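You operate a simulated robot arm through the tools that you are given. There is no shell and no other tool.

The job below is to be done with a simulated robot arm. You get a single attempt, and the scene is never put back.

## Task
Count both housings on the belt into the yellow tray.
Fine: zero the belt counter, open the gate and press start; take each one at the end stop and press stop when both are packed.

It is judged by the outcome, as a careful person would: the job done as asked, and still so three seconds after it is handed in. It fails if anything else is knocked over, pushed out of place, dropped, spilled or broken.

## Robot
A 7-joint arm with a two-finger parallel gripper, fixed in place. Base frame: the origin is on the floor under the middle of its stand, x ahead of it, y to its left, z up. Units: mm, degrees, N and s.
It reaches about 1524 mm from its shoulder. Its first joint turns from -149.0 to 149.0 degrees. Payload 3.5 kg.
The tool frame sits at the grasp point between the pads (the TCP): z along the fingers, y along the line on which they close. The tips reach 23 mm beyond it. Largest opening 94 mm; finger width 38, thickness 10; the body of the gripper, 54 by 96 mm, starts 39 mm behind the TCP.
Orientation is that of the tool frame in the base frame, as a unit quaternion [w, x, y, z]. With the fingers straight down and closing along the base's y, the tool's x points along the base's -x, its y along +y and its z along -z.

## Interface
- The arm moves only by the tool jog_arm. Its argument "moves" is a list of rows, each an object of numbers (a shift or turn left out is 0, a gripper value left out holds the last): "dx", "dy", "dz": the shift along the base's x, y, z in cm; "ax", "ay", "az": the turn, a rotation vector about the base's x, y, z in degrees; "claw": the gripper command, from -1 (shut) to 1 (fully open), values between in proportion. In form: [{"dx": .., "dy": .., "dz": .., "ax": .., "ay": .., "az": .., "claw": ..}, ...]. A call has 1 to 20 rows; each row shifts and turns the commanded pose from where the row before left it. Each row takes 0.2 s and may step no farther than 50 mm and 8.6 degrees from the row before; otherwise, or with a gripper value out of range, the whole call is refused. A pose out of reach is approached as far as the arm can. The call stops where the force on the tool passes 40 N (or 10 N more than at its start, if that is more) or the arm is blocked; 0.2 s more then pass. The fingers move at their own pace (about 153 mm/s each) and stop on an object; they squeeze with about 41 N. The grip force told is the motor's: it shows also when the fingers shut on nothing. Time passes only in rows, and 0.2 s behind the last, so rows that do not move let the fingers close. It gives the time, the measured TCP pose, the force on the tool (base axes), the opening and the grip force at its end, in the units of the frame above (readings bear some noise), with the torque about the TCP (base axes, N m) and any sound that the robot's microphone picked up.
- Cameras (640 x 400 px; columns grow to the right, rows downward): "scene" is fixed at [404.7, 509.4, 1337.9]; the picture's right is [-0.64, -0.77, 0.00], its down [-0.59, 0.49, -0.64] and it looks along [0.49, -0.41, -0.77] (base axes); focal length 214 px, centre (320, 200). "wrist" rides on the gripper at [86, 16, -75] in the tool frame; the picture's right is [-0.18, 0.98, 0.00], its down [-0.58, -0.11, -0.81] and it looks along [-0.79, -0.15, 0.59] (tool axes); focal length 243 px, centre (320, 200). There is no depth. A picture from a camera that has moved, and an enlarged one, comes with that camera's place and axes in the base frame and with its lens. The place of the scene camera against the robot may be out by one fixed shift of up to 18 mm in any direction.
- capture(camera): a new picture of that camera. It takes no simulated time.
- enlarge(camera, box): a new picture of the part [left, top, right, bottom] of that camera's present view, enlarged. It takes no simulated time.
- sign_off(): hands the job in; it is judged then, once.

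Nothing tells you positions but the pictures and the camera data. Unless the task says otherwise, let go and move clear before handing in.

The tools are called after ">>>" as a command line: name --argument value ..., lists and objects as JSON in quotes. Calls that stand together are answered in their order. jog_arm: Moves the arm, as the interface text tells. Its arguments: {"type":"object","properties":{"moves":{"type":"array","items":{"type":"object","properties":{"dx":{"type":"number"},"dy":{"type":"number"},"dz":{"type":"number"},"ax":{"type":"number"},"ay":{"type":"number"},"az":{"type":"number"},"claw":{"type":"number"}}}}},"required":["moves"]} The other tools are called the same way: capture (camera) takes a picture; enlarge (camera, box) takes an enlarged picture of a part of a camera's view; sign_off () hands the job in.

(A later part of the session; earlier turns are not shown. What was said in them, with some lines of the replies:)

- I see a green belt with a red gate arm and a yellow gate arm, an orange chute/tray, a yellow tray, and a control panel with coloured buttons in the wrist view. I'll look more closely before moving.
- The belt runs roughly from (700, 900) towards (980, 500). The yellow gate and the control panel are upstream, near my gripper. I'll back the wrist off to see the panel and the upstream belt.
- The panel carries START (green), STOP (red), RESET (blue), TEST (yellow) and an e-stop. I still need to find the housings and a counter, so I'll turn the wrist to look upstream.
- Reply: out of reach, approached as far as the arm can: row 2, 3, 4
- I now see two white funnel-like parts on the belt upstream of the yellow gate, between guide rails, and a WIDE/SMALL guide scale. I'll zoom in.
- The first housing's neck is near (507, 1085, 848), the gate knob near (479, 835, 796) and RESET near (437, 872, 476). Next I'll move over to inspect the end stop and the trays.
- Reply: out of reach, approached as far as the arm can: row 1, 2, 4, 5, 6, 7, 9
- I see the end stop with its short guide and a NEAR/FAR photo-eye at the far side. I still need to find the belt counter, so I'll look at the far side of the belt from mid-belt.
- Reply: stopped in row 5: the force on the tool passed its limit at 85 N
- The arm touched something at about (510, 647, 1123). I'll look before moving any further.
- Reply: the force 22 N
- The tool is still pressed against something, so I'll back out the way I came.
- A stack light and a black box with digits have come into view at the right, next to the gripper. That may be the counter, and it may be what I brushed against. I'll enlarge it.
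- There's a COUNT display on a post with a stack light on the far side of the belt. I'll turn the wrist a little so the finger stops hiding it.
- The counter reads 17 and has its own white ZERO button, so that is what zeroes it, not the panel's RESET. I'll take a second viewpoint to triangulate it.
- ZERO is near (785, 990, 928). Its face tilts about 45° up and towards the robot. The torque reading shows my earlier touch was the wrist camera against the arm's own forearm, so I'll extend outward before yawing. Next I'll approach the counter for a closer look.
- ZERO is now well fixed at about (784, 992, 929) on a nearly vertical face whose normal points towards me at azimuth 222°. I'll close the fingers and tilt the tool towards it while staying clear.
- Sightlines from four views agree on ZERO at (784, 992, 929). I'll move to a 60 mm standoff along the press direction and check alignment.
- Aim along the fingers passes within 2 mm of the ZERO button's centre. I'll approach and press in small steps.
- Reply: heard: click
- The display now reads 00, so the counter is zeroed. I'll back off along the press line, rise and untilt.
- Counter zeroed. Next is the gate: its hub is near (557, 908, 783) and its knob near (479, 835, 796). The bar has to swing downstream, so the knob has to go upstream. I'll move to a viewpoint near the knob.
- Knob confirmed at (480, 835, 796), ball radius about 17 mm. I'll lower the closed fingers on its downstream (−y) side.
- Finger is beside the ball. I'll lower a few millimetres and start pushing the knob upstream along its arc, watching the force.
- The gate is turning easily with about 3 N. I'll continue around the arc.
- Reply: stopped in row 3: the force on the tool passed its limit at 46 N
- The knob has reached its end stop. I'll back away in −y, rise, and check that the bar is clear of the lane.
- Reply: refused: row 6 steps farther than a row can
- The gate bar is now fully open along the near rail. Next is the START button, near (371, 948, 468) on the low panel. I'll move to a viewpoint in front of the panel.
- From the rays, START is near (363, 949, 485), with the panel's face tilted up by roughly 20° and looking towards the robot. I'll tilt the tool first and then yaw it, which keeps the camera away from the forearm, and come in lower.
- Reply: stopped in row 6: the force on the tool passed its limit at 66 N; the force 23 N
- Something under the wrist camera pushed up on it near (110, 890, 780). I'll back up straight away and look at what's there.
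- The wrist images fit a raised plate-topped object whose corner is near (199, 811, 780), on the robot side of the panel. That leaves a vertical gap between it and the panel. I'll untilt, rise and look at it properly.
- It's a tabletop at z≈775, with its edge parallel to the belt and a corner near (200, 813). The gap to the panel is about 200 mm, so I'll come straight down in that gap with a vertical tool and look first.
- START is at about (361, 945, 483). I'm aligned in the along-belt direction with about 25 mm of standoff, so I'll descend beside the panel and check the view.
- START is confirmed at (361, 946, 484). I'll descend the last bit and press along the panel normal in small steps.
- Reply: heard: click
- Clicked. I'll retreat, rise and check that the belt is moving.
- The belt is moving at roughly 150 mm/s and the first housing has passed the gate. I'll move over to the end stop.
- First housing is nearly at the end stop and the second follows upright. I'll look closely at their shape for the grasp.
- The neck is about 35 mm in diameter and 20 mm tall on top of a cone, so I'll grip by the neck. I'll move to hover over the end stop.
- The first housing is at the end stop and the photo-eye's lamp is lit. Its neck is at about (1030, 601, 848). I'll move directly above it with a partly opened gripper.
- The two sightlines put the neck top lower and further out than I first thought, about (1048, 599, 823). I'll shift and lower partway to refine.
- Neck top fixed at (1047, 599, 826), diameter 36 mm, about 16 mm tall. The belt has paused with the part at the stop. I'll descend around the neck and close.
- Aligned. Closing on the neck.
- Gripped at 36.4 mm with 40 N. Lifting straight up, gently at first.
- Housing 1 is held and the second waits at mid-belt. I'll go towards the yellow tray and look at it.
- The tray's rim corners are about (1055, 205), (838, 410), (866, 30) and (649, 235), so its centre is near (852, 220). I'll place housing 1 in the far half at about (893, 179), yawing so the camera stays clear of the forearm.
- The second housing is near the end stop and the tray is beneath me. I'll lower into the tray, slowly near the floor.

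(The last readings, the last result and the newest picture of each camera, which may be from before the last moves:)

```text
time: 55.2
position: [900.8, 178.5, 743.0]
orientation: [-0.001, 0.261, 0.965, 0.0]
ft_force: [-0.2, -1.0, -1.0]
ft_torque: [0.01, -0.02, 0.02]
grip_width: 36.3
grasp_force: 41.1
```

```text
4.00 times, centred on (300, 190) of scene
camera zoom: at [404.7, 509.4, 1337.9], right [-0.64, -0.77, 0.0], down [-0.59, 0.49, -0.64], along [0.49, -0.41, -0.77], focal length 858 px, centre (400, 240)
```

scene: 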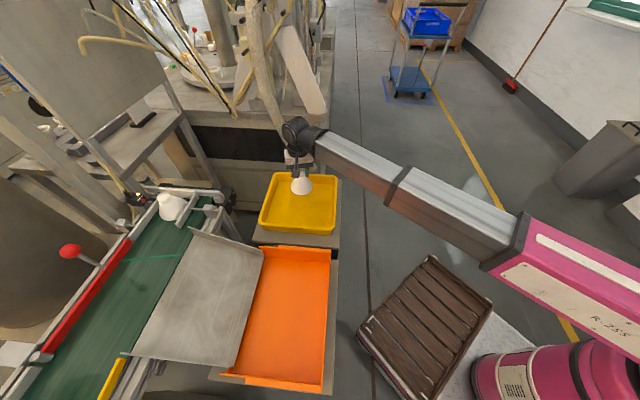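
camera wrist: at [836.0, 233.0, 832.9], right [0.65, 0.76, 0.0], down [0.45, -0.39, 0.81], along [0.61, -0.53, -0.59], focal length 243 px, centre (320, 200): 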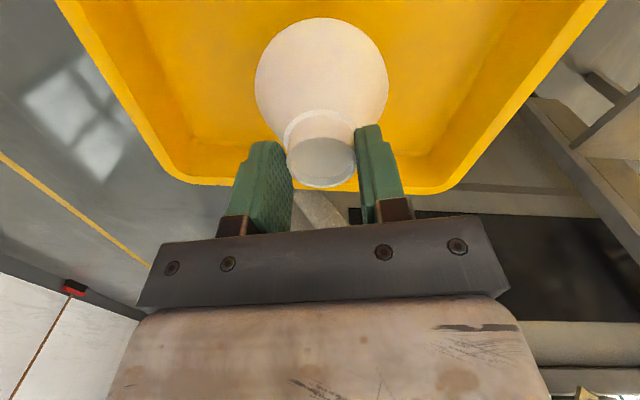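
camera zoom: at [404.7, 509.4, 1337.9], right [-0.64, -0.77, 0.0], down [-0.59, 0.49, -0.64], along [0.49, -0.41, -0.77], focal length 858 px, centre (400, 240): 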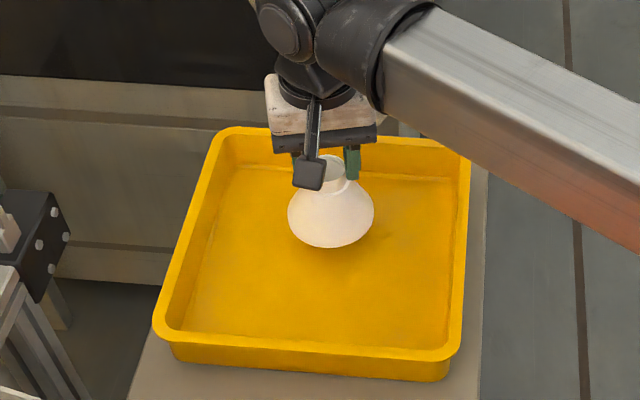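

>>> jog_arm --moves '[{"dz": -0.5}, {"dz": -0.5}]'

>>> enlarge --camera "scene" --box '[240, 140, 360, 240]'

```text
time: 55.8
position: [901.3, 178.1, 734.5]
orientation: [0.0, 0.261, 0.965, 0.0]
ft_force: [0.7, 0.0, -0.9]
ft_torque: [0.01, -0.03, 0.01]
grip_width: 36.1
grasp_force: 40.9
```

```text
4.00 times, centred on (300, 190) of scene
camera zoom: at [404.7, 509.4, 1337.9], right [-0.64, -0.77, 0.0], down [-0.59, 0.49, -0.64], along [0.49, -0.41, -0.77], focal length 858 px, centre (400, 240)
```

zoom: 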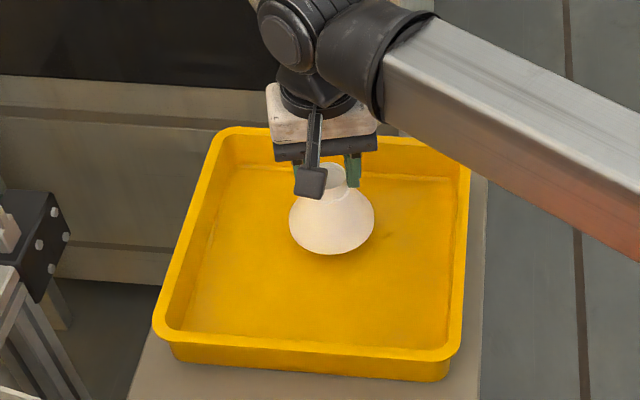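

>>> jog_arm --moves '[{"dz": -0.4}, {"dz": -0.3}]'

```text
time: 56.4
position: [902.5, 178.1, 727.2]
orientation: [-0.001, 0.261, 0.965, -0.001]
ft_force: [0.2, 0.4, 0.1]
ft_torque: [-0.01, 0.05, 0.03]
grip_width: 36.4
grasp_force: 40.6
```

>>> jog_arm --moves '[{"dz": -0.3}, {"dz": -0.3}]'

>>> enlarge --camera "scene" --box '[240, 140, 360, 240]'

>>> capture --camera "wrist"

```text
time: 57.0
position: [901.0, 178.1, 718.8]
orientation: [-0.001, 0.262, 0.965, -0.002]
ft_force: [0.2, 0.3, -0.9]
ft_torque: [0.03, -0.03, -0.01]
grip_width: 36.4
grasp_force: 40.8
```

```text
4.00 times, centred on (300, 190) of scene
camera zoom: at [404.7, 509.4, 1337.9], right [-0.64, -0.77, 0.0], down [-0.59, 0.49, -0.64], along [0.49, -0.41, -0.77], focal length 858 px, centre (400, 240)
```

zoom: 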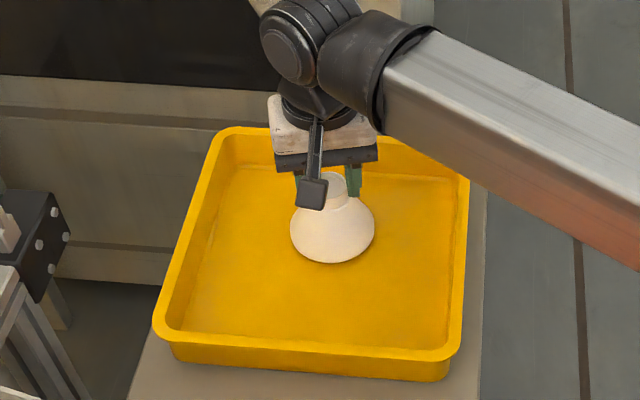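

```text
taken
camera wrist: at [834.4, 234.5, 794.2], right [0.65, 0.76, 0.0], down [0.45, -0.39, 0.81], along [0.61, -0.53, -0.59], focal length 243 px, centre (320, 200)
```

wrist: 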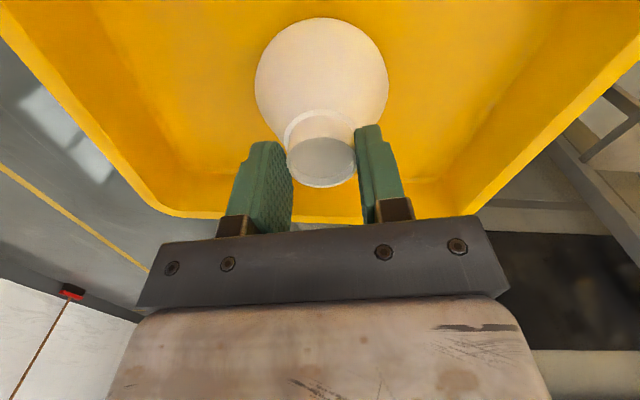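

>>> jog_arm --moves '[{"dz": -0.4}, {"dz": -0.3}]'

>>> enlarge --camera "scene" --box '[270, 160, 330, 220]'

```text
time: 57.6
position: [900.7, 178.5, 712.0]
orientation: [-0.001, 0.261, 0.965, 0.0]
ft_force: [-1.2, 0.4, -0.9]
ft_torque: [0.03, 0.0, -0.02]
grip_width: 36.4
grasp_force: 41.0
```

```text
6.67 times, centred on (300, 190) of scene
camera zoom: at [404.7, 509.4, 1337.9], right [-0.64, -0.77, 0.0], down [-0.59, 0.49, -0.64], along [0.49, -0.41, -0.77], focal length 1430 px, centre (453, 267)
```

zoom: 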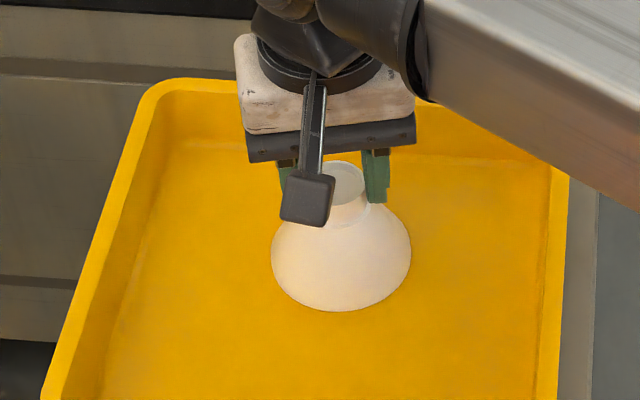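

>>> jog_arm --moves '[{"dz": -0.4}, {"dz": -0.3}]'

>>> jog_arm --moves '[{"dz": -0.3}, {"dz": -0.2}]'

>>> enlarge --camera "scene" --box '[270, 160, 330, 220]'

```text
time: 58.2
position: [902.7, 176.7, 706.0]
orientation: [0.0, 0.261, 0.965, 0.0]
ft_force: [0.3, 3.8, 28.7]
ft_torque: [0.19, -0.31, 0.14]
grip_width: 36.5
grasp_force: 41.1
```

```text
time: 58.8
position: [901.8, 176.7, 701.3]
orientation: [0.0, 0.262, 0.965, -0.001]
ft_force: [-1.2, 3.4, 28.1]
ft_torque: [0.3, -0.31, 0.09]
grip_width: 36.7
grasp_force: 41.1
```

```text
6.67 times, centred on (300, 190) of scene
camera zoom: at [404.7, 509.4, 1337.9], right [-0.64, -0.77, 0.0], down [-0.59, 0.49, -0.64], along [0.49, -0.41, -0.77], focal length 1430 px, centre (453, 267)
```

zoom: 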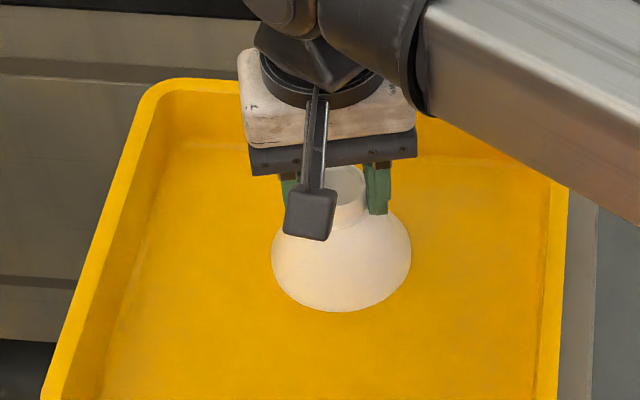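

Contact with the tray floor at TCP z≈708 (28 N upward). I'll release, then rise clear.

>>> jog_arm --moves '[{"dz": 0.2}, {"claw": 0.6}, {}, {"dz": 2}, {"dz": 3}, {"dz": 4}]'

>>> enlarge --camera "scene" --box '[240, 140, 360, 240]'

>>> capture --camera "wrist"

>>> capture --camera "scene"

```text
time: 60.2
position: [903.2, 176.5, 793.2]
orientation: [-0.001, 0.262, 0.965, 0.0]
ft_force: [-0.8, 0.0, 0.2]
ft_torque: [0.0, 0.0, -0.04]
grip_width: 75.3
grasp_force: 0.0
```

```text
4.00 times, centred on (300, 190) of scene
camera zoom: at [404.7, 509.4, 1337.9], right [-0.64, -0.77, 0.0], down [-0.59, 0.49, -0.64], along [0.49, -0.41, -0.77], focal length 858 px, centre (400, 240)
```

zoom: 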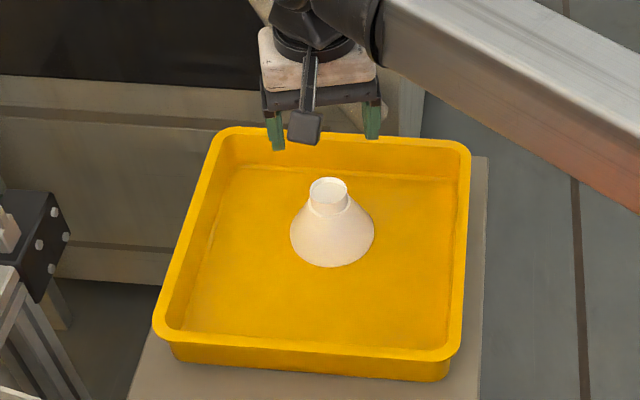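

```text
taken
camera wrist: at [835.1, 233.3, 867.9], right [0.65, 0.76, 0.0], down [0.45, -0.39, 0.81], along [0.61, -0.53, -0.59], focal length 243 px, centre (320, 200)
```

wrist: 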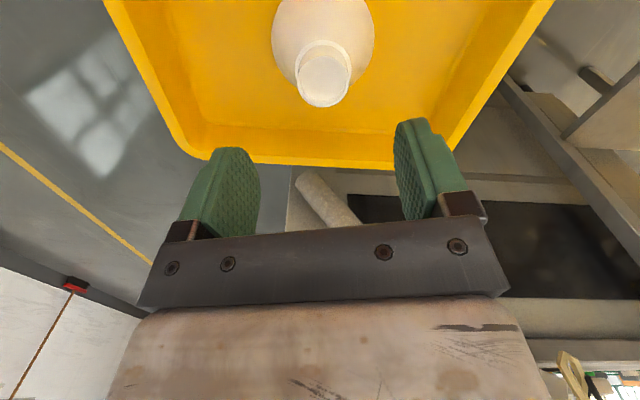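

```text
taken
```

scene: 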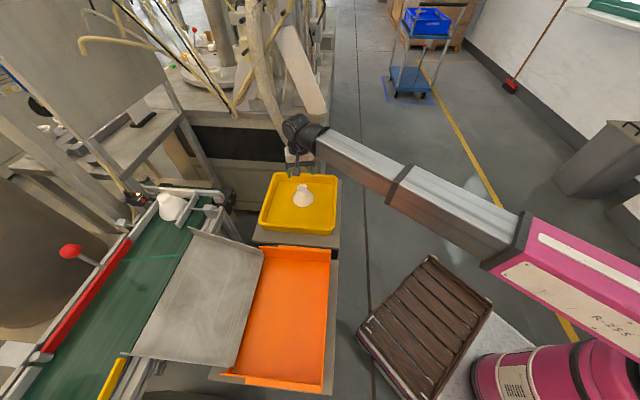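

Housing 1 stands upright in the tray. The second is waiting at the end stop, so I'll go back up and over to it.

>>> jog_arm --moves '[{"dz": 5}, {"dz": 5}, {"dz": 4}, {"dx": 1.45, "dy": 4.2, "az": 3, "dz": 0.5}, {"dx": 1.45, "dy": 4.2, "az": 3}, {"dx": 1.45, "dy": 4.2, "az": 3}, {"dx": 1.45, "dy": 4.2, "az": 3}, {"dx": 1.45, "dy": 4.2, "az": 3}, {"dx": 1.45, "dy": 4.2, "az": 3}, {"dx": 1.45, "dy": 4.2, "az": 3}, {"dx": 1.45, "dy": 4.2, "az": 3}, {"dx": 1.45, "dy": 4.2, "az": 3}, {"dx": 1.45, "dy": 4.2, "az": 3}]'

>>> capture --camera "wrist"

>>> enlarge --camera "wrist" --box '[220, 40, 420, 200]'

```text
time: 63.0
position: [1045.9, 597.8, 935.3]
orientation: [-0.001, 0.003, 1.0, -0.001]
ft_force: [0.5, -0.5, 0.3]
ft_torque: [0.01, -0.01, 0.0]
grip_width: 75.0
grasp_force: 0.2
```

```text
taken
camera wrist: at [958.1, 613.5, 1010.8], right [0.19, 0.98, 0.0], down [0.58, -0.11, 0.81], along [0.79, -0.15, -0.59], focal length 243 px, centre (320, 200)
```

wrist: 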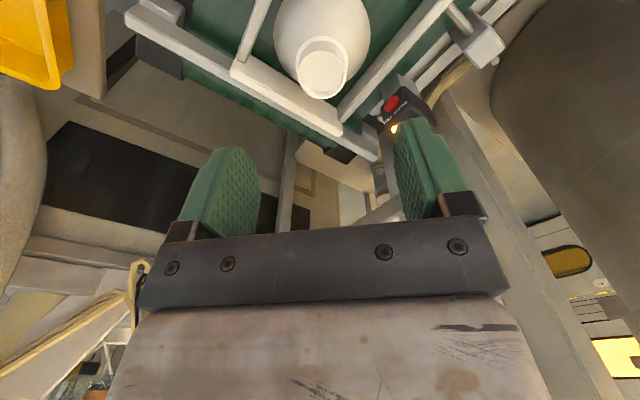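

```text
2.50 times, centred on (320, 120) of wrist
camera zoom: at [958.1, 613.5, 1010.8], right [0.19, 0.98, 0.0], down [0.58, -0.11, 0.81], along [0.79, -0.15, -0.59], focal length 606 px, centre (320, 400)
```

zoom: 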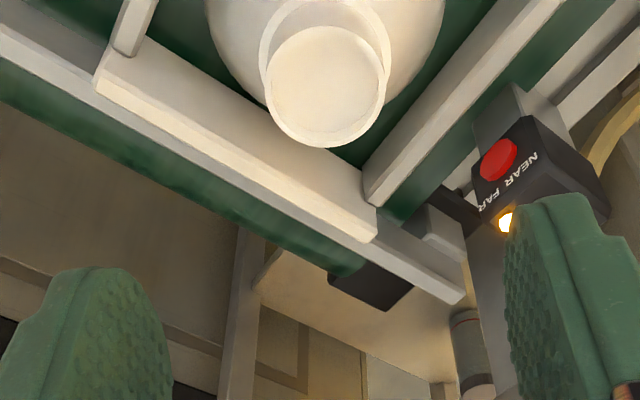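

Housing 2 is in the same spot, neck at (1047, 598). Descending as before.

>>> jog_arm --moves '[{"dz": -3, "dx": 0.1}, {"dz": -3}, {"dz": -2}, {"dz": -1.9}, {}]'

>>> capture --camera "wrist"

```text
time: 64.2
position: [1045.5, 598.6, 836.2]
orientation: [-0.001, 0.002, 1.0, -0.001]
ft_force: [0.0, 1.3, 0.2]
ft_torque: [0.01, -0.03, 0.0]
grip_width: 75.3
grasp_force: 0.0
```

```text
taken
camera wrist: at [958.5, 614.8, 910.3], right [0.19, 0.98, 0.0], down [0.58, -0.11, 0.81], along [0.79, -0.15, -0.59], focal length 243 px, centre (320, 200)
```

wrist: 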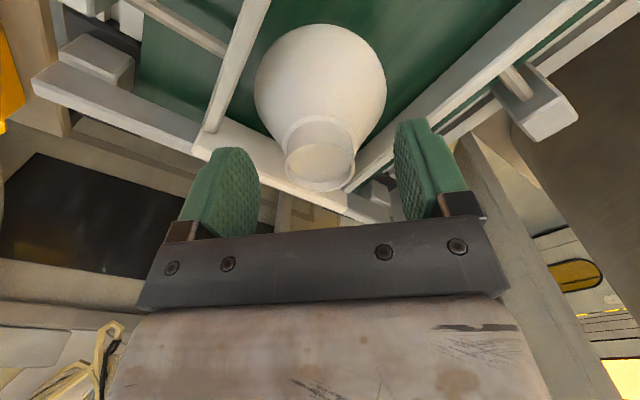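

>>> jog_arm --moves '[{"claw": -1}, {}, {}]'

>>> capture --camera "wrist"

```text
time: 65.0
position: [1044.6, 600.1, 836.3]
orientation: [-0.001, 0.002, 1.0, -0.001]
ft_force: [-0.1, -1.7, -0.5]
ft_torque: [-0.06, 0.01, -0.02]
grip_width: 36.2
grasp_force: 40.7
```

```text
taken
camera wrist: at [958.5, 614.8, 910.5], right [0.19, 0.98, 0.0], down [0.58, -0.11, 0.81], along [0.79, -0.15, -0.59], focal length 243 px, centre (320, 200)
```

wrist: 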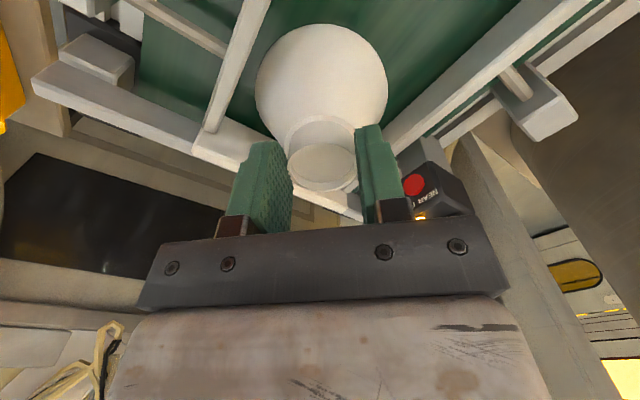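

Gripped. Lifting and carrying to the near half of the tray at about (823, 257).

>>> jog_arm --moves '[{"dz": 1}, {"dz": 2}, {"dz": 3}, {"dz": 4}, {"dz": 4}, {"dx": -2.47, "dy": -3.8, "az": -3.3}, {"dx": -2.47, "dy": -3.8, "az": -3.3}, {"dx": -2.47, "dy": -3.8, "az": -3.3}, {"dx": -2.47, "dy": -3.8, "az": -3.3}, {"dx": -2.47, "dy": -3.8, "az": -3.3}, {"dx": -2.47, "dy": -3.8, "az": -3.3}, {"dx": -2.47, "dy": -3.8, "az": -3.3}, {"dx": -2.47, "dy": -3.8, "az": -3.3}, {"dx": -2.47, "dy": -3.8, "az": -3.6}]'

>>> capture --camera "wrist"

>>> capture --camera "scene"

```text
time: 68.0
position: [823.7, 256.5, 978.4]
orientation: [-0.001, 0.262, 0.965, 0.0]
ft_force: [0.4, 0.2, -0.4]
ft_torque: [0.0, -0.06, 0.05]
grip_width: 36.3
grasp_force: 40.7
```

```text
taken
camera wrist: at [757.7, 313.9, 1053.9], right [0.66, 0.76, 0.0], down [0.45, -0.39, 0.81], along [0.61, -0.53, -0.59], focal length 243 px, centre (320, 200)
```

wrist: 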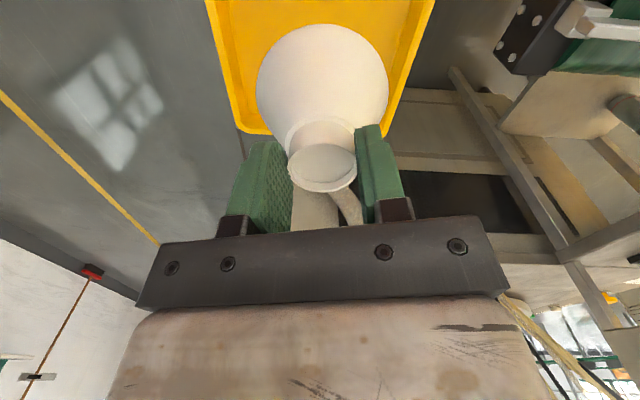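

```text
taken
```

scene: 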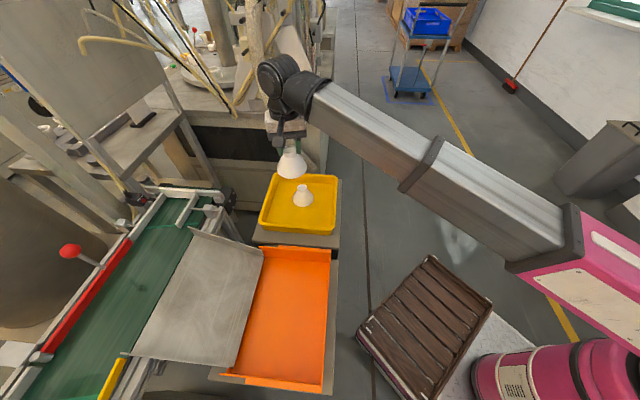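

Housing 2 is above the tray. Scene geometry gives the tray floor a span that fits it at about (843, 267), with roughly 15–20 mm gaps to housing 1 and the near wall. I'll adjust and lower partway.

>>> jog_arm --moves '[{"dx": 1.0, "dy": 0.5, "dz": -4}, {"dx": 0.9, "dy": 0.5, "dz": -4}, {"dz": -4}, {"dz": -4}, {"dz": -3}, {}]'

>>> enlarge --camera "scene" --box '[240, 140, 360, 240]'

>>> capture --camera "wrist"

```text
time: 69.4
position: [843.6, 265.8, 786.5]
orientation: [-0.002, 0.262, 0.965, -0.001]
ft_force: [0.5, 0.6, -0.3]
ft_torque: [0.01, 0.0, -0.02]
grip_width: 36.3
grasp_force: 41.3
```

```text
4.00 times, centred on (300, 190) of scene
camera zoom: at [404.7, 509.4, 1337.9], right [-0.64, -0.77, 0.0], down [-0.59, 0.49, -0.64], along [0.49, -0.41, -0.77], focal length 858 px, centre (400, 240)
```

zoom: 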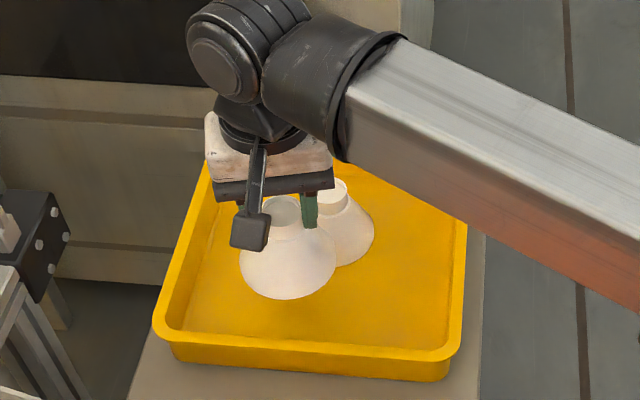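

```text
taken
camera wrist: at [777.4, 322.4, 862.7], right [0.65, 0.76, 0.0], down [0.45, -0.39, 0.81], along [0.61, -0.53, -0.59], focal length 243 px, centre (320, 200)
```

wrist: 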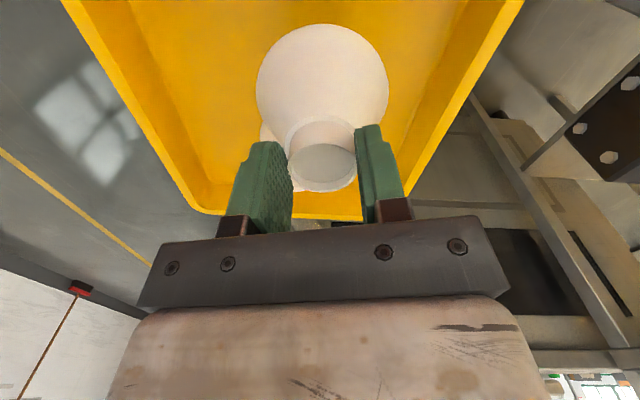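

The near wall gap looks tight, so I'll shift 6 mm downstream and 15 mm towards the belt side before lowering further.

>>> jog_arm --moves '[{"dx": 0.75, "dy": 0.32, "dz": -1.5}, {"dx": 0.73, "dy": 0.32, "dz": -1.5}, {"dz": -1.5}, {}]'

>>> enlarge --camera "scene" --box '[240, 140, 360, 240]'

>>> capture --camera "wrist"

```text
time: 70.4
position: [859.3, 272.1, 742.6]
orientation: [-0.001, 0.261, 0.965, -0.001]
ft_force: [-0.1, 0.0, -0.3]
ft_torque: [0.02, 0.01, 0.05]
grip_width: 36.2
grasp_force: 41.3
```

```text
4.00 times, centred on (300, 190) of scene
camera zoom: at [404.7, 509.4, 1337.9], right [-0.64, -0.77, 0.0], down [-0.59, 0.49, -0.64], along [0.49, -0.41, -0.77], focal length 858 px, centre (400, 240)
```

zoom: 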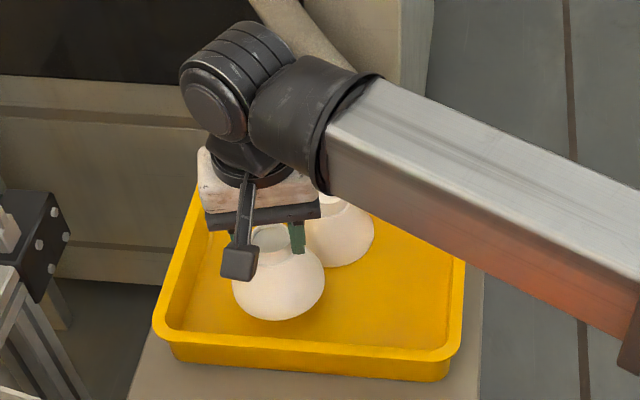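

```text
taken
camera wrist: at [792.9, 328.7, 817.8], right [0.65, 0.76, 0.0], down [0.45, -0.39, 0.81], along [0.61, -0.53, -0.59], focal length 243 px, centre (320, 200)
```

wrist: 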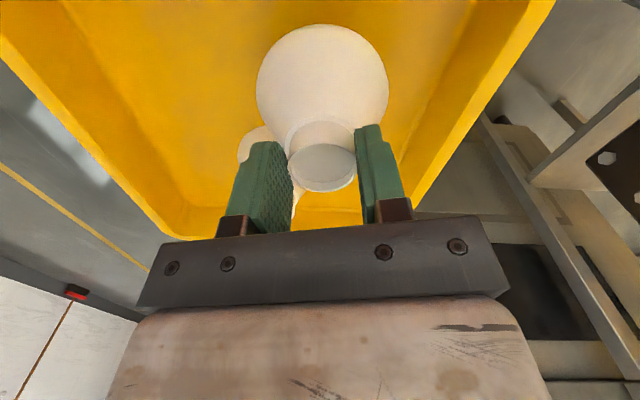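

>>> jog_arm --moves '[{"dz": -1.2}, {"dz": -0.9}, {"dz": -0.7}]'

>>> enlarge --camera "scene" --box '[240, 140, 360, 240]'

```text
time: 71.2
position: [859.0, 271.7, 714.6]
orientation: [-0.001, 0.261, 0.965, -0.001]
ft_force: [-0.4, 0.3, -1.4]
ft_torque: [0.01, -0.04, 0.0]
grip_width: 36.2
grasp_force: 40.9
```

```text
4.00 times, centred on (300, 190) of scene
camera zoom: at [404.7, 509.4, 1337.9], right [-0.64, -0.77, 0.0], down [-0.59, 0.49, -0.64], along [0.49, -0.41, -0.77], focal length 858 px, centre (400, 240)
```

zoom: 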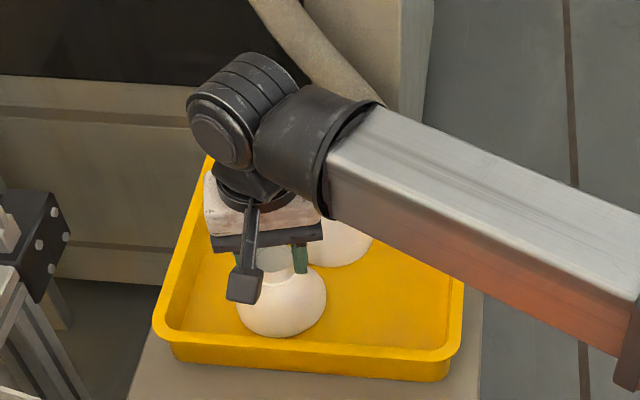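

>>> jog_arm --moves '[{"dz": -0.3}, {"dz": -0.2}]'

```text
time: 71.8
position: [859.0, 271.8, 711.5]
orientation: [-0.001, 0.261, 0.965, 0.0]
ft_force: [-0.7, 0.0, -1.2]
ft_torque: [0.02, -0.01, 0.02]
grip_width: 36.4
grasp_force: 41.6
```

>>> jog_arm --moves '[{"dz": -0.25}]'

```text
time: 72.2
position: [859.4, 272.4, 710.8]
orientation: [0.0, 0.261, 0.965, -0.001]
ft_force: [-3.3, -5.0, 22.7]
ft_torque: [-0.05, 0.02, 0.03]
grip_width: 36.5
grasp_force: 40.5
```

Touchdown. Releasing and rising clear.

>>> jog_arm --moves '[{"dz": 0.1}, {"claw": 0.5}, {}, {"dz": 2}, {"dz": 3}, {"dz": 4}, {"dz": 5}]'

>>> enlarge --camera "scene" --box '[240, 140, 360, 240]'

>>> capture --camera "wrist"

>>> capture --camera "scene"

```text
time: 73.8
position: [861.9, 276.1, 849.2]
orientation: [-0.001, 0.261, 0.965, 0.0]
ft_force: [-0.6, -0.5, 0.6]
ft_torque: [-0.01, -0.03, -0.02]
grip_width: 70.5
grasp_force: 0.0
```

```text
4.00 times, centred on (300, 190) of scene
camera zoom: at [404.7, 509.4, 1337.9], right [-0.64, -0.77, 0.0], down [-0.59, 0.49, -0.64], along [0.49, -0.41, -0.77], focal length 858 px, centre (400, 240)
```

zoom: 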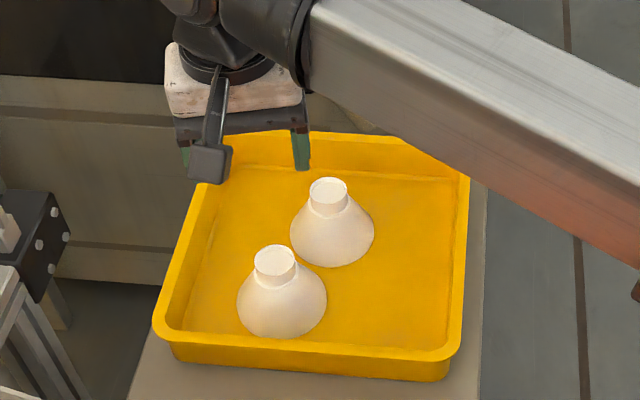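

```text
taken
camera wrist: at [794.8, 332.9, 923.5], right [0.65, 0.76, 0.0], down [0.45, -0.39, 0.81], along [0.61, -0.53, -0.59], focal length 243 px, centre (320, 200)
```

wrist: 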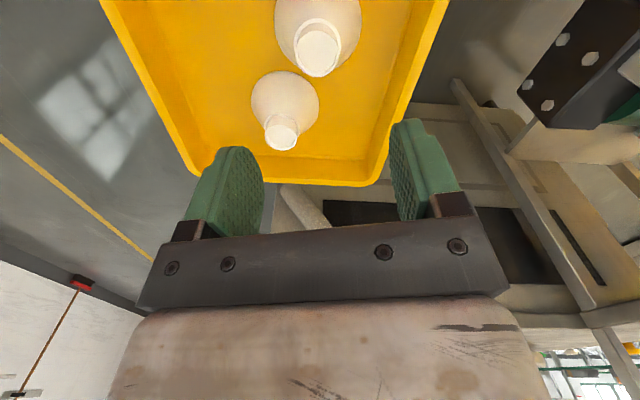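

```text
taken
```

scene: 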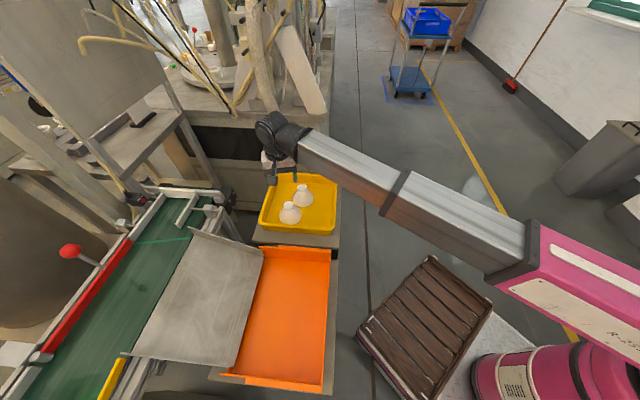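

Both housings stand upright in the yellow tray. Now STOP, which is 52 mm downstream of START on the same row. I'll travel back above the panel along the path that was safe before.

>>> jog_arm --moves '[{"dz": 5}, {"dz": 5}, {"dz": 5, "claw": -1}, {"dx": -1.5, "dy": 4.7, "az": 3.75}, {"dx": -1.5, "dy": 4.7, "az": 3.75}, {"dx": -1.5, "dy": 4.7, "az": 3.75}, {"dx": -1.5, "dy": 4.7, "az": 3.75}, {"dx": -1.5, "dy": 4.7, "az": 3.75}, {"dx": -1.5, "dy": 4.7, "az": 3.75}, {"dx": -1.5, "dy": 4.7, "az": 3.75}, {"dx": -1.5, "dy": 4.7, "az": 3.75}]'

>>> capture --camera "wrist"

>>> capture --camera "scene"

```text
time: 76.2
position: [736.9, 650.1, 999.7]
orientation: [-0.001, 0.003, 1.0, 0.0]
ft_force: [0.6, 0.2, -0.7]
ft_torque: [0.01, 0.03, 0.04]
grip_width: 0.0
grasp_force: 41.5
```

```text
taken
camera wrist: at [651.8, 665.3, 1073.5], right [0.19, 0.98, 0.0], down [0.58, -0.11, 0.81], along [0.79, -0.15, -0.59], focal length 243 px, centre (320, 200)
```

wrist: 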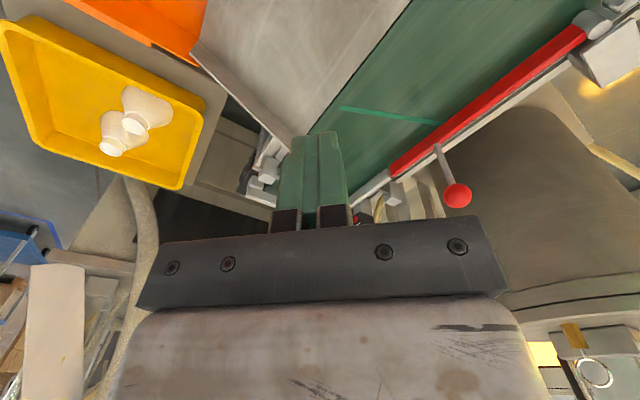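

```text
taken
```

scene: 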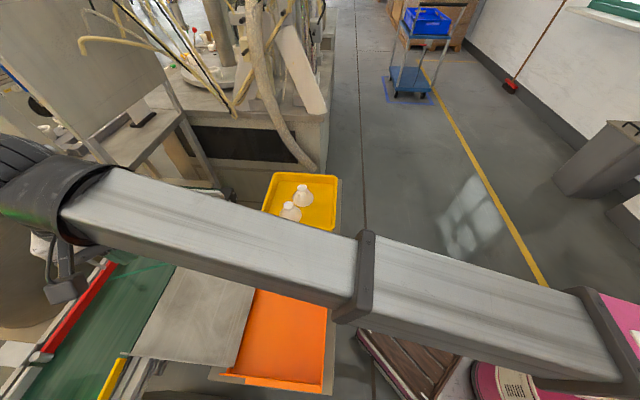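

>>> jog_arm --moves '[{"dx": -4.07, "dy": 2.53, "az": 3.3}, {"dx": -4.07, "dy": 2.53, "az": 3.3}, {"dx": -4.07, "dy": 2.53, "az": 3.3}, {"dx": -4.07, "dy": 2.53, "az": 3.3}, {"dx": -4.07, "dy": 2.53, "az": 3.3}, {"dx": -4.07, "dy": 2.53, "az": 3.3}, {"dx": -4.07, "dy": 2.53, "az": 3.3}, {"dx": -4.07, "dy": 2.53, "az": 3.3}, {"dx": -4.07, "dy": 2.53, "az": 3.3}, {"dz": -5}, {"dz": -5}, {"dz": -5}, {"dz": -5}, {"dz": -4}]'

>>> capture --camera "wrist"

>>> enlarge --camera "wrist" --box '[220, 0, 420, 160]'

```text
time: 79.2
position: [375.9, 874.4, 759.6]
orientation: [-0.001, -0.254, 0.967, -0.001]
ft_force: [0.7, 0.1, 0.2]
ft_torque: [0.0, 0.02, -0.03]
grip_width: 0.0
grasp_force: 40.7
```

```text
taken
camera wrist: at [291.4, 845.8, 834.5], right [-0.32, 0.95, 0.0], down [0.56, 0.19, 0.81], along [0.76, 0.26, -0.59], focal length 243 px, centre (320, 200)
```

wrist: 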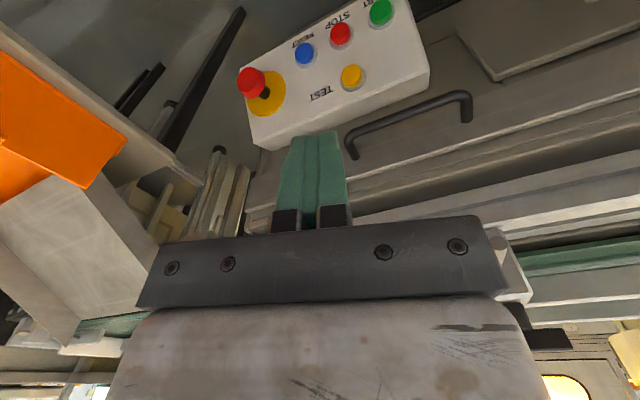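

```text
2.50 times, centred on (320, 80) of wrist
camera zoom: at [291.4, 845.8, 834.5], right [-0.32, 0.95, 0.0], down [0.56, 0.19, 0.81], along [0.76, 0.26, -0.59], focal length 606 px, centre (320, 500)
```

zoom: 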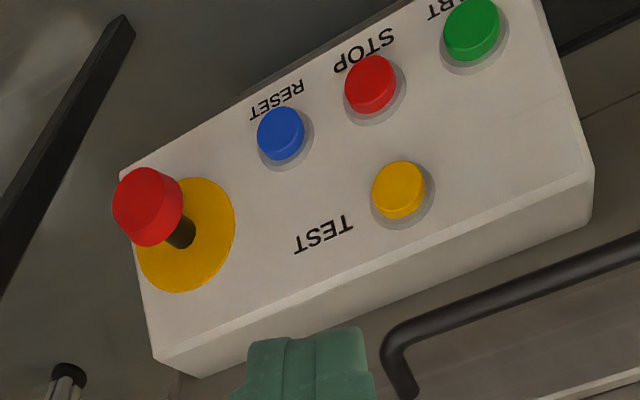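

STOP is confirmed at (398, 909, 484). I'll lean the tool back slightly so the gripper body stays well away from the TEST button above it, shift into line and descend.

>>> jog_arm --moves '[{"dx": -0.5, "dy": 0.35, "ax": 6, "ay": -6}, {"dz": -4}, {"dz": -4}, {"dz": -4}, {"dz": -4}, {"dz": -4}, {}]'

>>> capture --camera "wrist"

>>> enlarge --camera "wrist" --box '[220, 60, 420, 200]'

```text
time: 80.8
position: [368.1, 881.7, 562.8]
orientation: [0.063, -0.253, 0.965, 0.036]
ft_force: [-0.6, 0.3, 0.1]
ft_torque: [-0.01, -0.02, -0.02]
grip_width: 0.0
grasp_force: 40.6
```

```text
taken
camera wrist: at [277.5, 845.1, 625.4], right [-0.33, 0.94, 0.06], down [0.47, 0.1, 0.88], along [0.82, 0.31, -0.48], focal length 243 px, centre (320, 200)
```

wrist: 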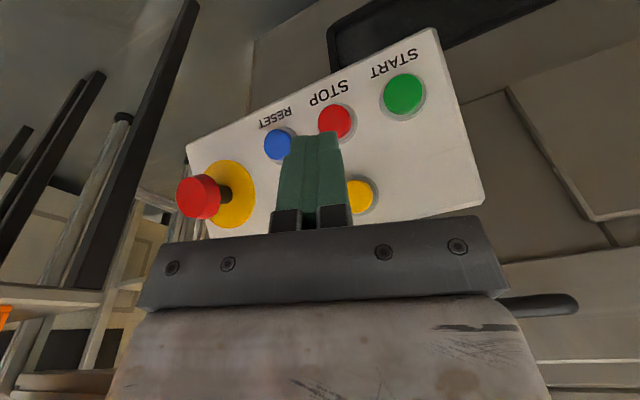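

```text
2.86 times, centred on (320, 130) of wrist
camera zoom: at [277.5, 845.1, 625.4], right [-0.33, 0.94, 0.06], down [0.47, 0.1, 0.88], along [0.82, 0.31, -0.48], focal length 693 px, centre (320, 400)
```

zoom: 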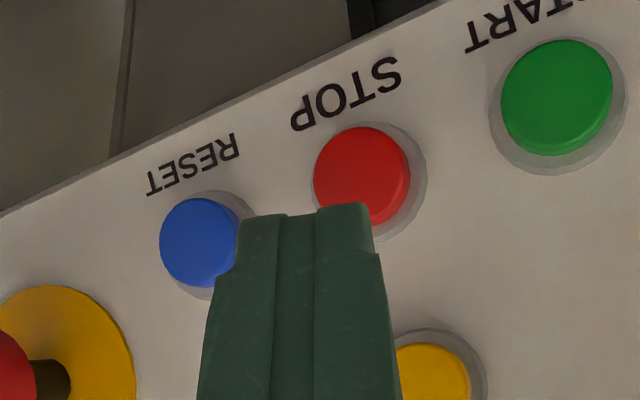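

>>> jog_arm --moves '[{"dx": 0.33, "dy": -0.33, "dz": -2}, {"dz": -2}, {"dx": 0.6, "dy": 0.6, "dz": -0.3}, {}]'

>>> enlarge --camera "wrist" --box '[220, 60, 420, 200]'

```text
time: 81.8
position: [376.8, 882.9, 515.9]
orientation: [0.064, -0.253, 0.965, 0.036]
ft_force: [-1.5, -0.4, 0.3]
ft_torque: [0.01, 0.01, -0.03]
grip_width: 0.0
grasp_force: 40.6
```

```text
2.86 times, centred on (320, 130) of wrist
camera zoom: at [285.2, 846.3, 578.3], right [-0.33, 0.94, 0.06], down [0.47, 0.1, 0.88], along [0.82, 0.31, -0.48], focal length 693 px, centre (320, 400)
```

zoom: 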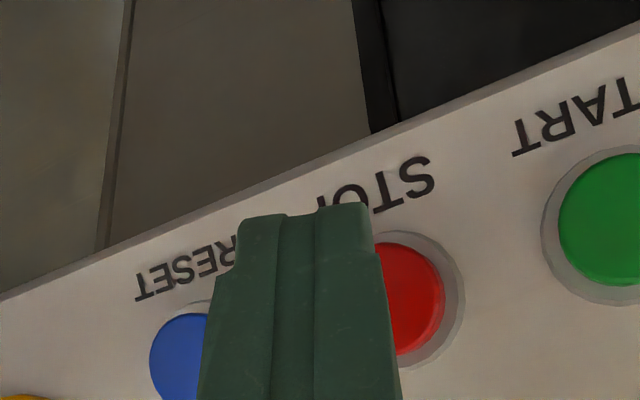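

>>> jog_arm --moves '[{"dx": 0.4, "dy": 0.4, "dz": -0.15}, {"dx": 0.3, "dy": 0.3, "dz": -0.12}, {"dx": 0.25, "dy": 0.25, "dz": -0.1}]'

>>> enlarge --camera "wrist" --box '[220, 60, 420, 200]'

```text
time: 82.6
position: [386.2, 893.2, 513.6]
orientation: [0.064, -0.253, 0.965, 0.036]
ft_force: [-0.4, 0.4, 0.6]
ft_torque: [0.0, 0.02, 0.05]
grip_width: 0.0
grasp_force: 41.5
```

```text
2.86 times, centred on (320, 130) of wrist
camera zoom: at [295.5, 856.3, 575.0], right [-0.33, 0.94, 0.06], down [0.47, 0.1, 0.88], along [0.82, 0.31, -0.48], focal length 693 px, centre (320, 400)
```

zoom: 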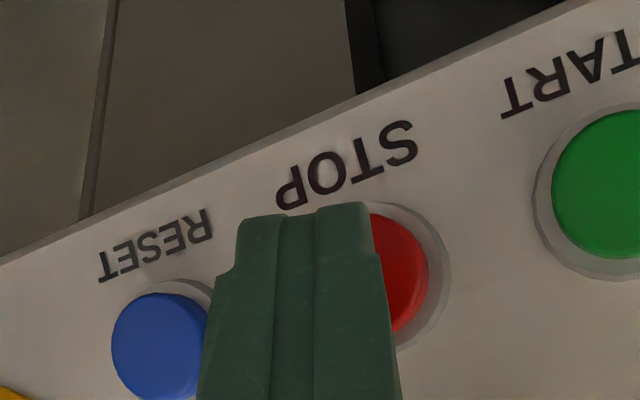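

>>> jog_arm --moves '[{"dx": 0.22, "dy": 0.22, "dz": -0.1}, {"dx": 0.15, "dy": 0.15, "dz": -0.07}]'

>>> enlarge --camera "wrist" --box '[220, 60, 420, 200]'

```text
time: 83.2
position: [389.9, 895.4, 510.3]
orientation: [0.063, -0.253, 0.965, 0.036]
ft_force: [-3.3, -2.7, 1.9]
ft_torque: [-0.02, 0.04, 0.02]
grip_width: 0.0
grasp_force: 41.3
heard: click
```

```text
2.86 times, centred on (320, 130) of wrist
camera zoom: at [299.3, 859.0, 573.4], right [-0.33, 0.94, 0.06], down [0.47, 0.11, 0.88], along [0.82, 0.31, -0.48], focal length 693 px, centre (320, 400)
```

zoom: 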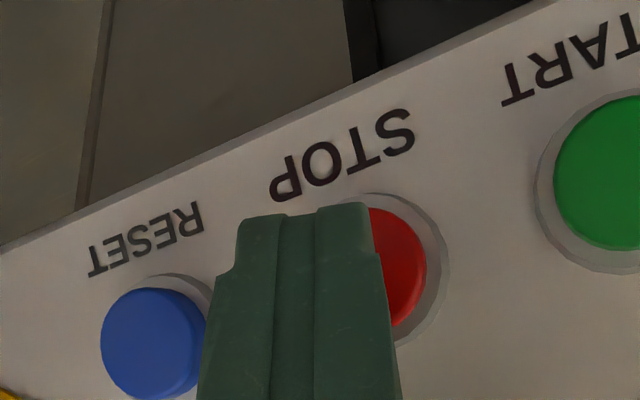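

Clicked on STOP. I'll retreat, rise clear and check that the belt has stopped and what the counter reads.

>>> jog_arm --moves '[{"dx": -1.0, "dy": -1.0, "dz": 0.5}, {"dx": -1.0, "dy": -1.0, "dz": 2}, {"dz": 5}, {"dz": 5}, {"dz": 5}, {"dz": 5}, {"dz": 5, "ax": -6, "ay": 6}, {"dz": 5}, {"dz": 5}]'

>>> capture --camera "wrist"

>>> capture --camera "scene"

```text
time: 85.2
position: [371.6, 873.5, 885.4]
orientation: [0.0, -0.254, 0.967, -0.002]
ft_force: [-1.2, -0.3, 0.0]
ft_torque: [0.02, -0.02, 0.01]
grip_width: 0.0
grasp_force: 40.8
```

```text
taken
camera wrist: at [287.6, 845.0, 959.7], right [-0.32, 0.95, 0.0], down [0.56, 0.19, 0.81], along [0.76, 0.26, -0.59], focal length 243 px, centre (320, 200)
```

wrist: 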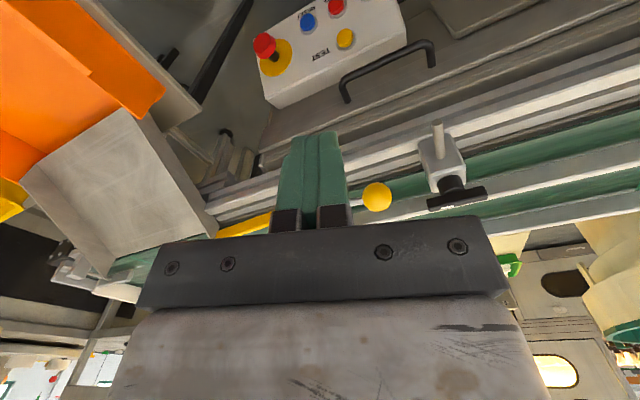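

```text
taken
```

scene: 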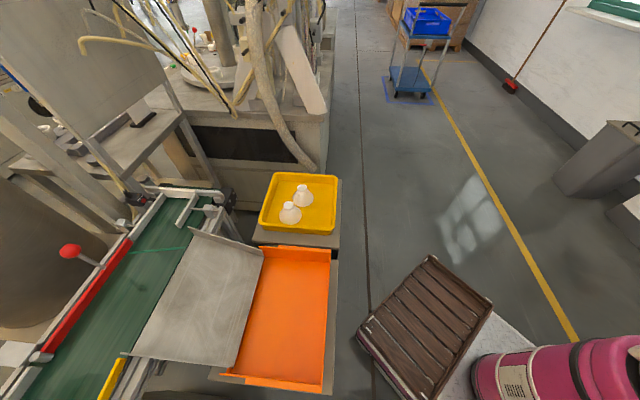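

>>> jog_arm --moves '[{"dz": 5, "dy": -3, "az": -6}, {"dz": 4, "dy": -3, "az": -6}, {"dy": -3, "az": -6}, {"az": -6}, {"az": -5.5}]'

>>> capture --camera "wrist"

>>> capture --camera "scene"

>>> enlarge --camera "wrist" --box '[460, 190, 640, 330]'

```text
refused: row 1 steps farther than a row can; nothing moved
```

```text
taken
camera wrist: at [287.6, 845.0, 959.7], right [-0.32, 0.95, 0.0], down [0.56, 0.19, 0.81], along [0.76, 0.26, -0.59], focal length 243 px, centre (320, 200)
```

wrist: 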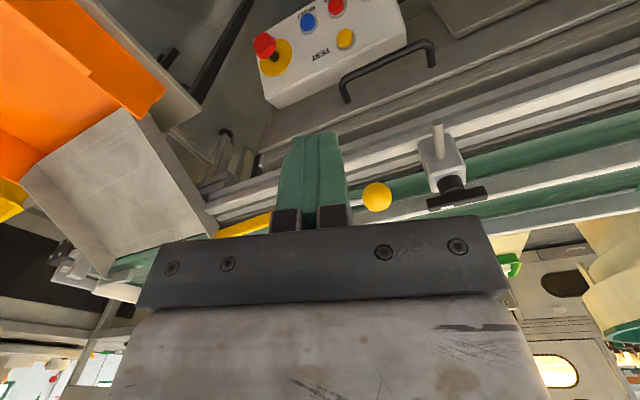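

```text
taken
```

scene: 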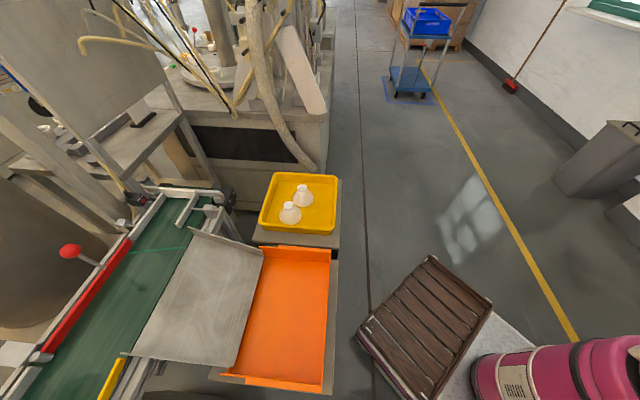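

```text
2.86 times, centred on (550, 260) of wrist
camera zoom: at [287.6, 845.0, 959.7], right [-0.32, 0.95, 0.0], down [0.56, 0.19, 0.81], along [0.76, 0.26, -0.59], focal length 693 px, centre (-337, 29)
```

zoom: 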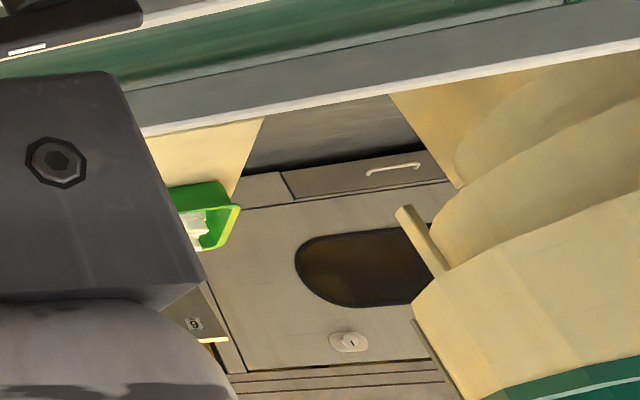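

Both housings are still in the tray. I'll rise and turn to read the counter and confirm that the belt is stationary.

>>> jog_arm --moves '[{"dz": 4}, {"dz": 4, "az": -6}, {"dy": -3, "dz": 2, "az": -6}, {"dy": -3, "az": -6}, {"dy": -3, "az": -6}, {"az": -5.4}]'

>>> capture --camera "wrist"

>>> capture --camera "scene"

>>> enlarge --camera "wrist" --box '[460, 190, 640, 330]'

```text
time: 86.6
position: [372.2, 784.5, 987.6]
orientation: [-0.001, 0.0, 1.0, -0.002]
ft_force: [0.9, 0.6, 0.2]
ft_torque: [-0.01, 0.0, 0.0]
grip_width: 0.0
grasp_force: 40.8
```

```text
taken
camera wrist: at [284.6, 800.0, 1062.1], right [0.19, 0.98, 0.0], down [0.58, -0.11, 0.81], along [0.79, -0.15, -0.59], focal length 243 px, centre (320, 200)
```

wrist: 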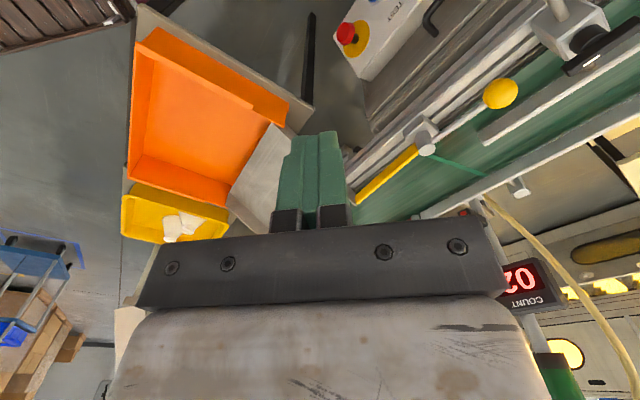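

```text
taken
```

scene: 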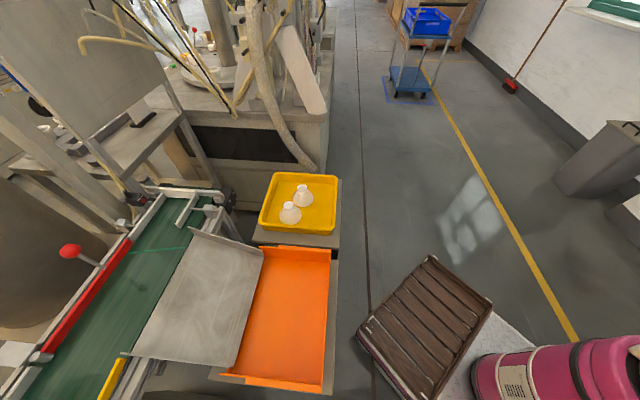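

```text
2.86 times, centred on (550, 260) of wrist
camera zoom: at [284.6, 800.0, 1062.1], right [0.19, 0.98, 0.0], down [0.58, -0.11, 0.81], along [0.79, -0.15, -0.59], focal length 693 px, centre (-337, 29)
```

zoom: 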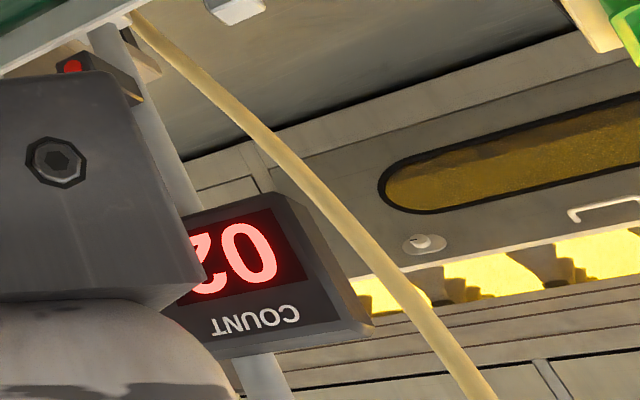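

The counter reads 02, the belt seam hasn't moved since I pressed STOP, and both housings stand upright in the yellow tray. The gate is open and the arm is clear of everything, so I'm handing in.

>>> sign_off

```text
The job is handed in.
```

Both housings are standing upright in the yellow tray. The belt counter reads 02, and the belt is stopped.

- **Sequence:** I zeroed the counter with its own ZERO button (it read 17 before). I then opened the gate, pressed START, took each housing at the end stop, and pressed STOP once both were packed.
- **Unplanned contacts:** The wrist camera touched the arm's own forearm once (85 N). It also pressed down on the tabletop beside the panel once (66 N). I backed off both times and saw nothing moved or damaged, though I didn't inspect the tabletop up close.
- **First housing:** I pressed it onto the tray floor with about 28 N, and the fingers slid about 5 mm down its neck before I let go. It looks undamaged.
- **Left as is:** The gate is still open, and the arm is clear with the gripper closed.
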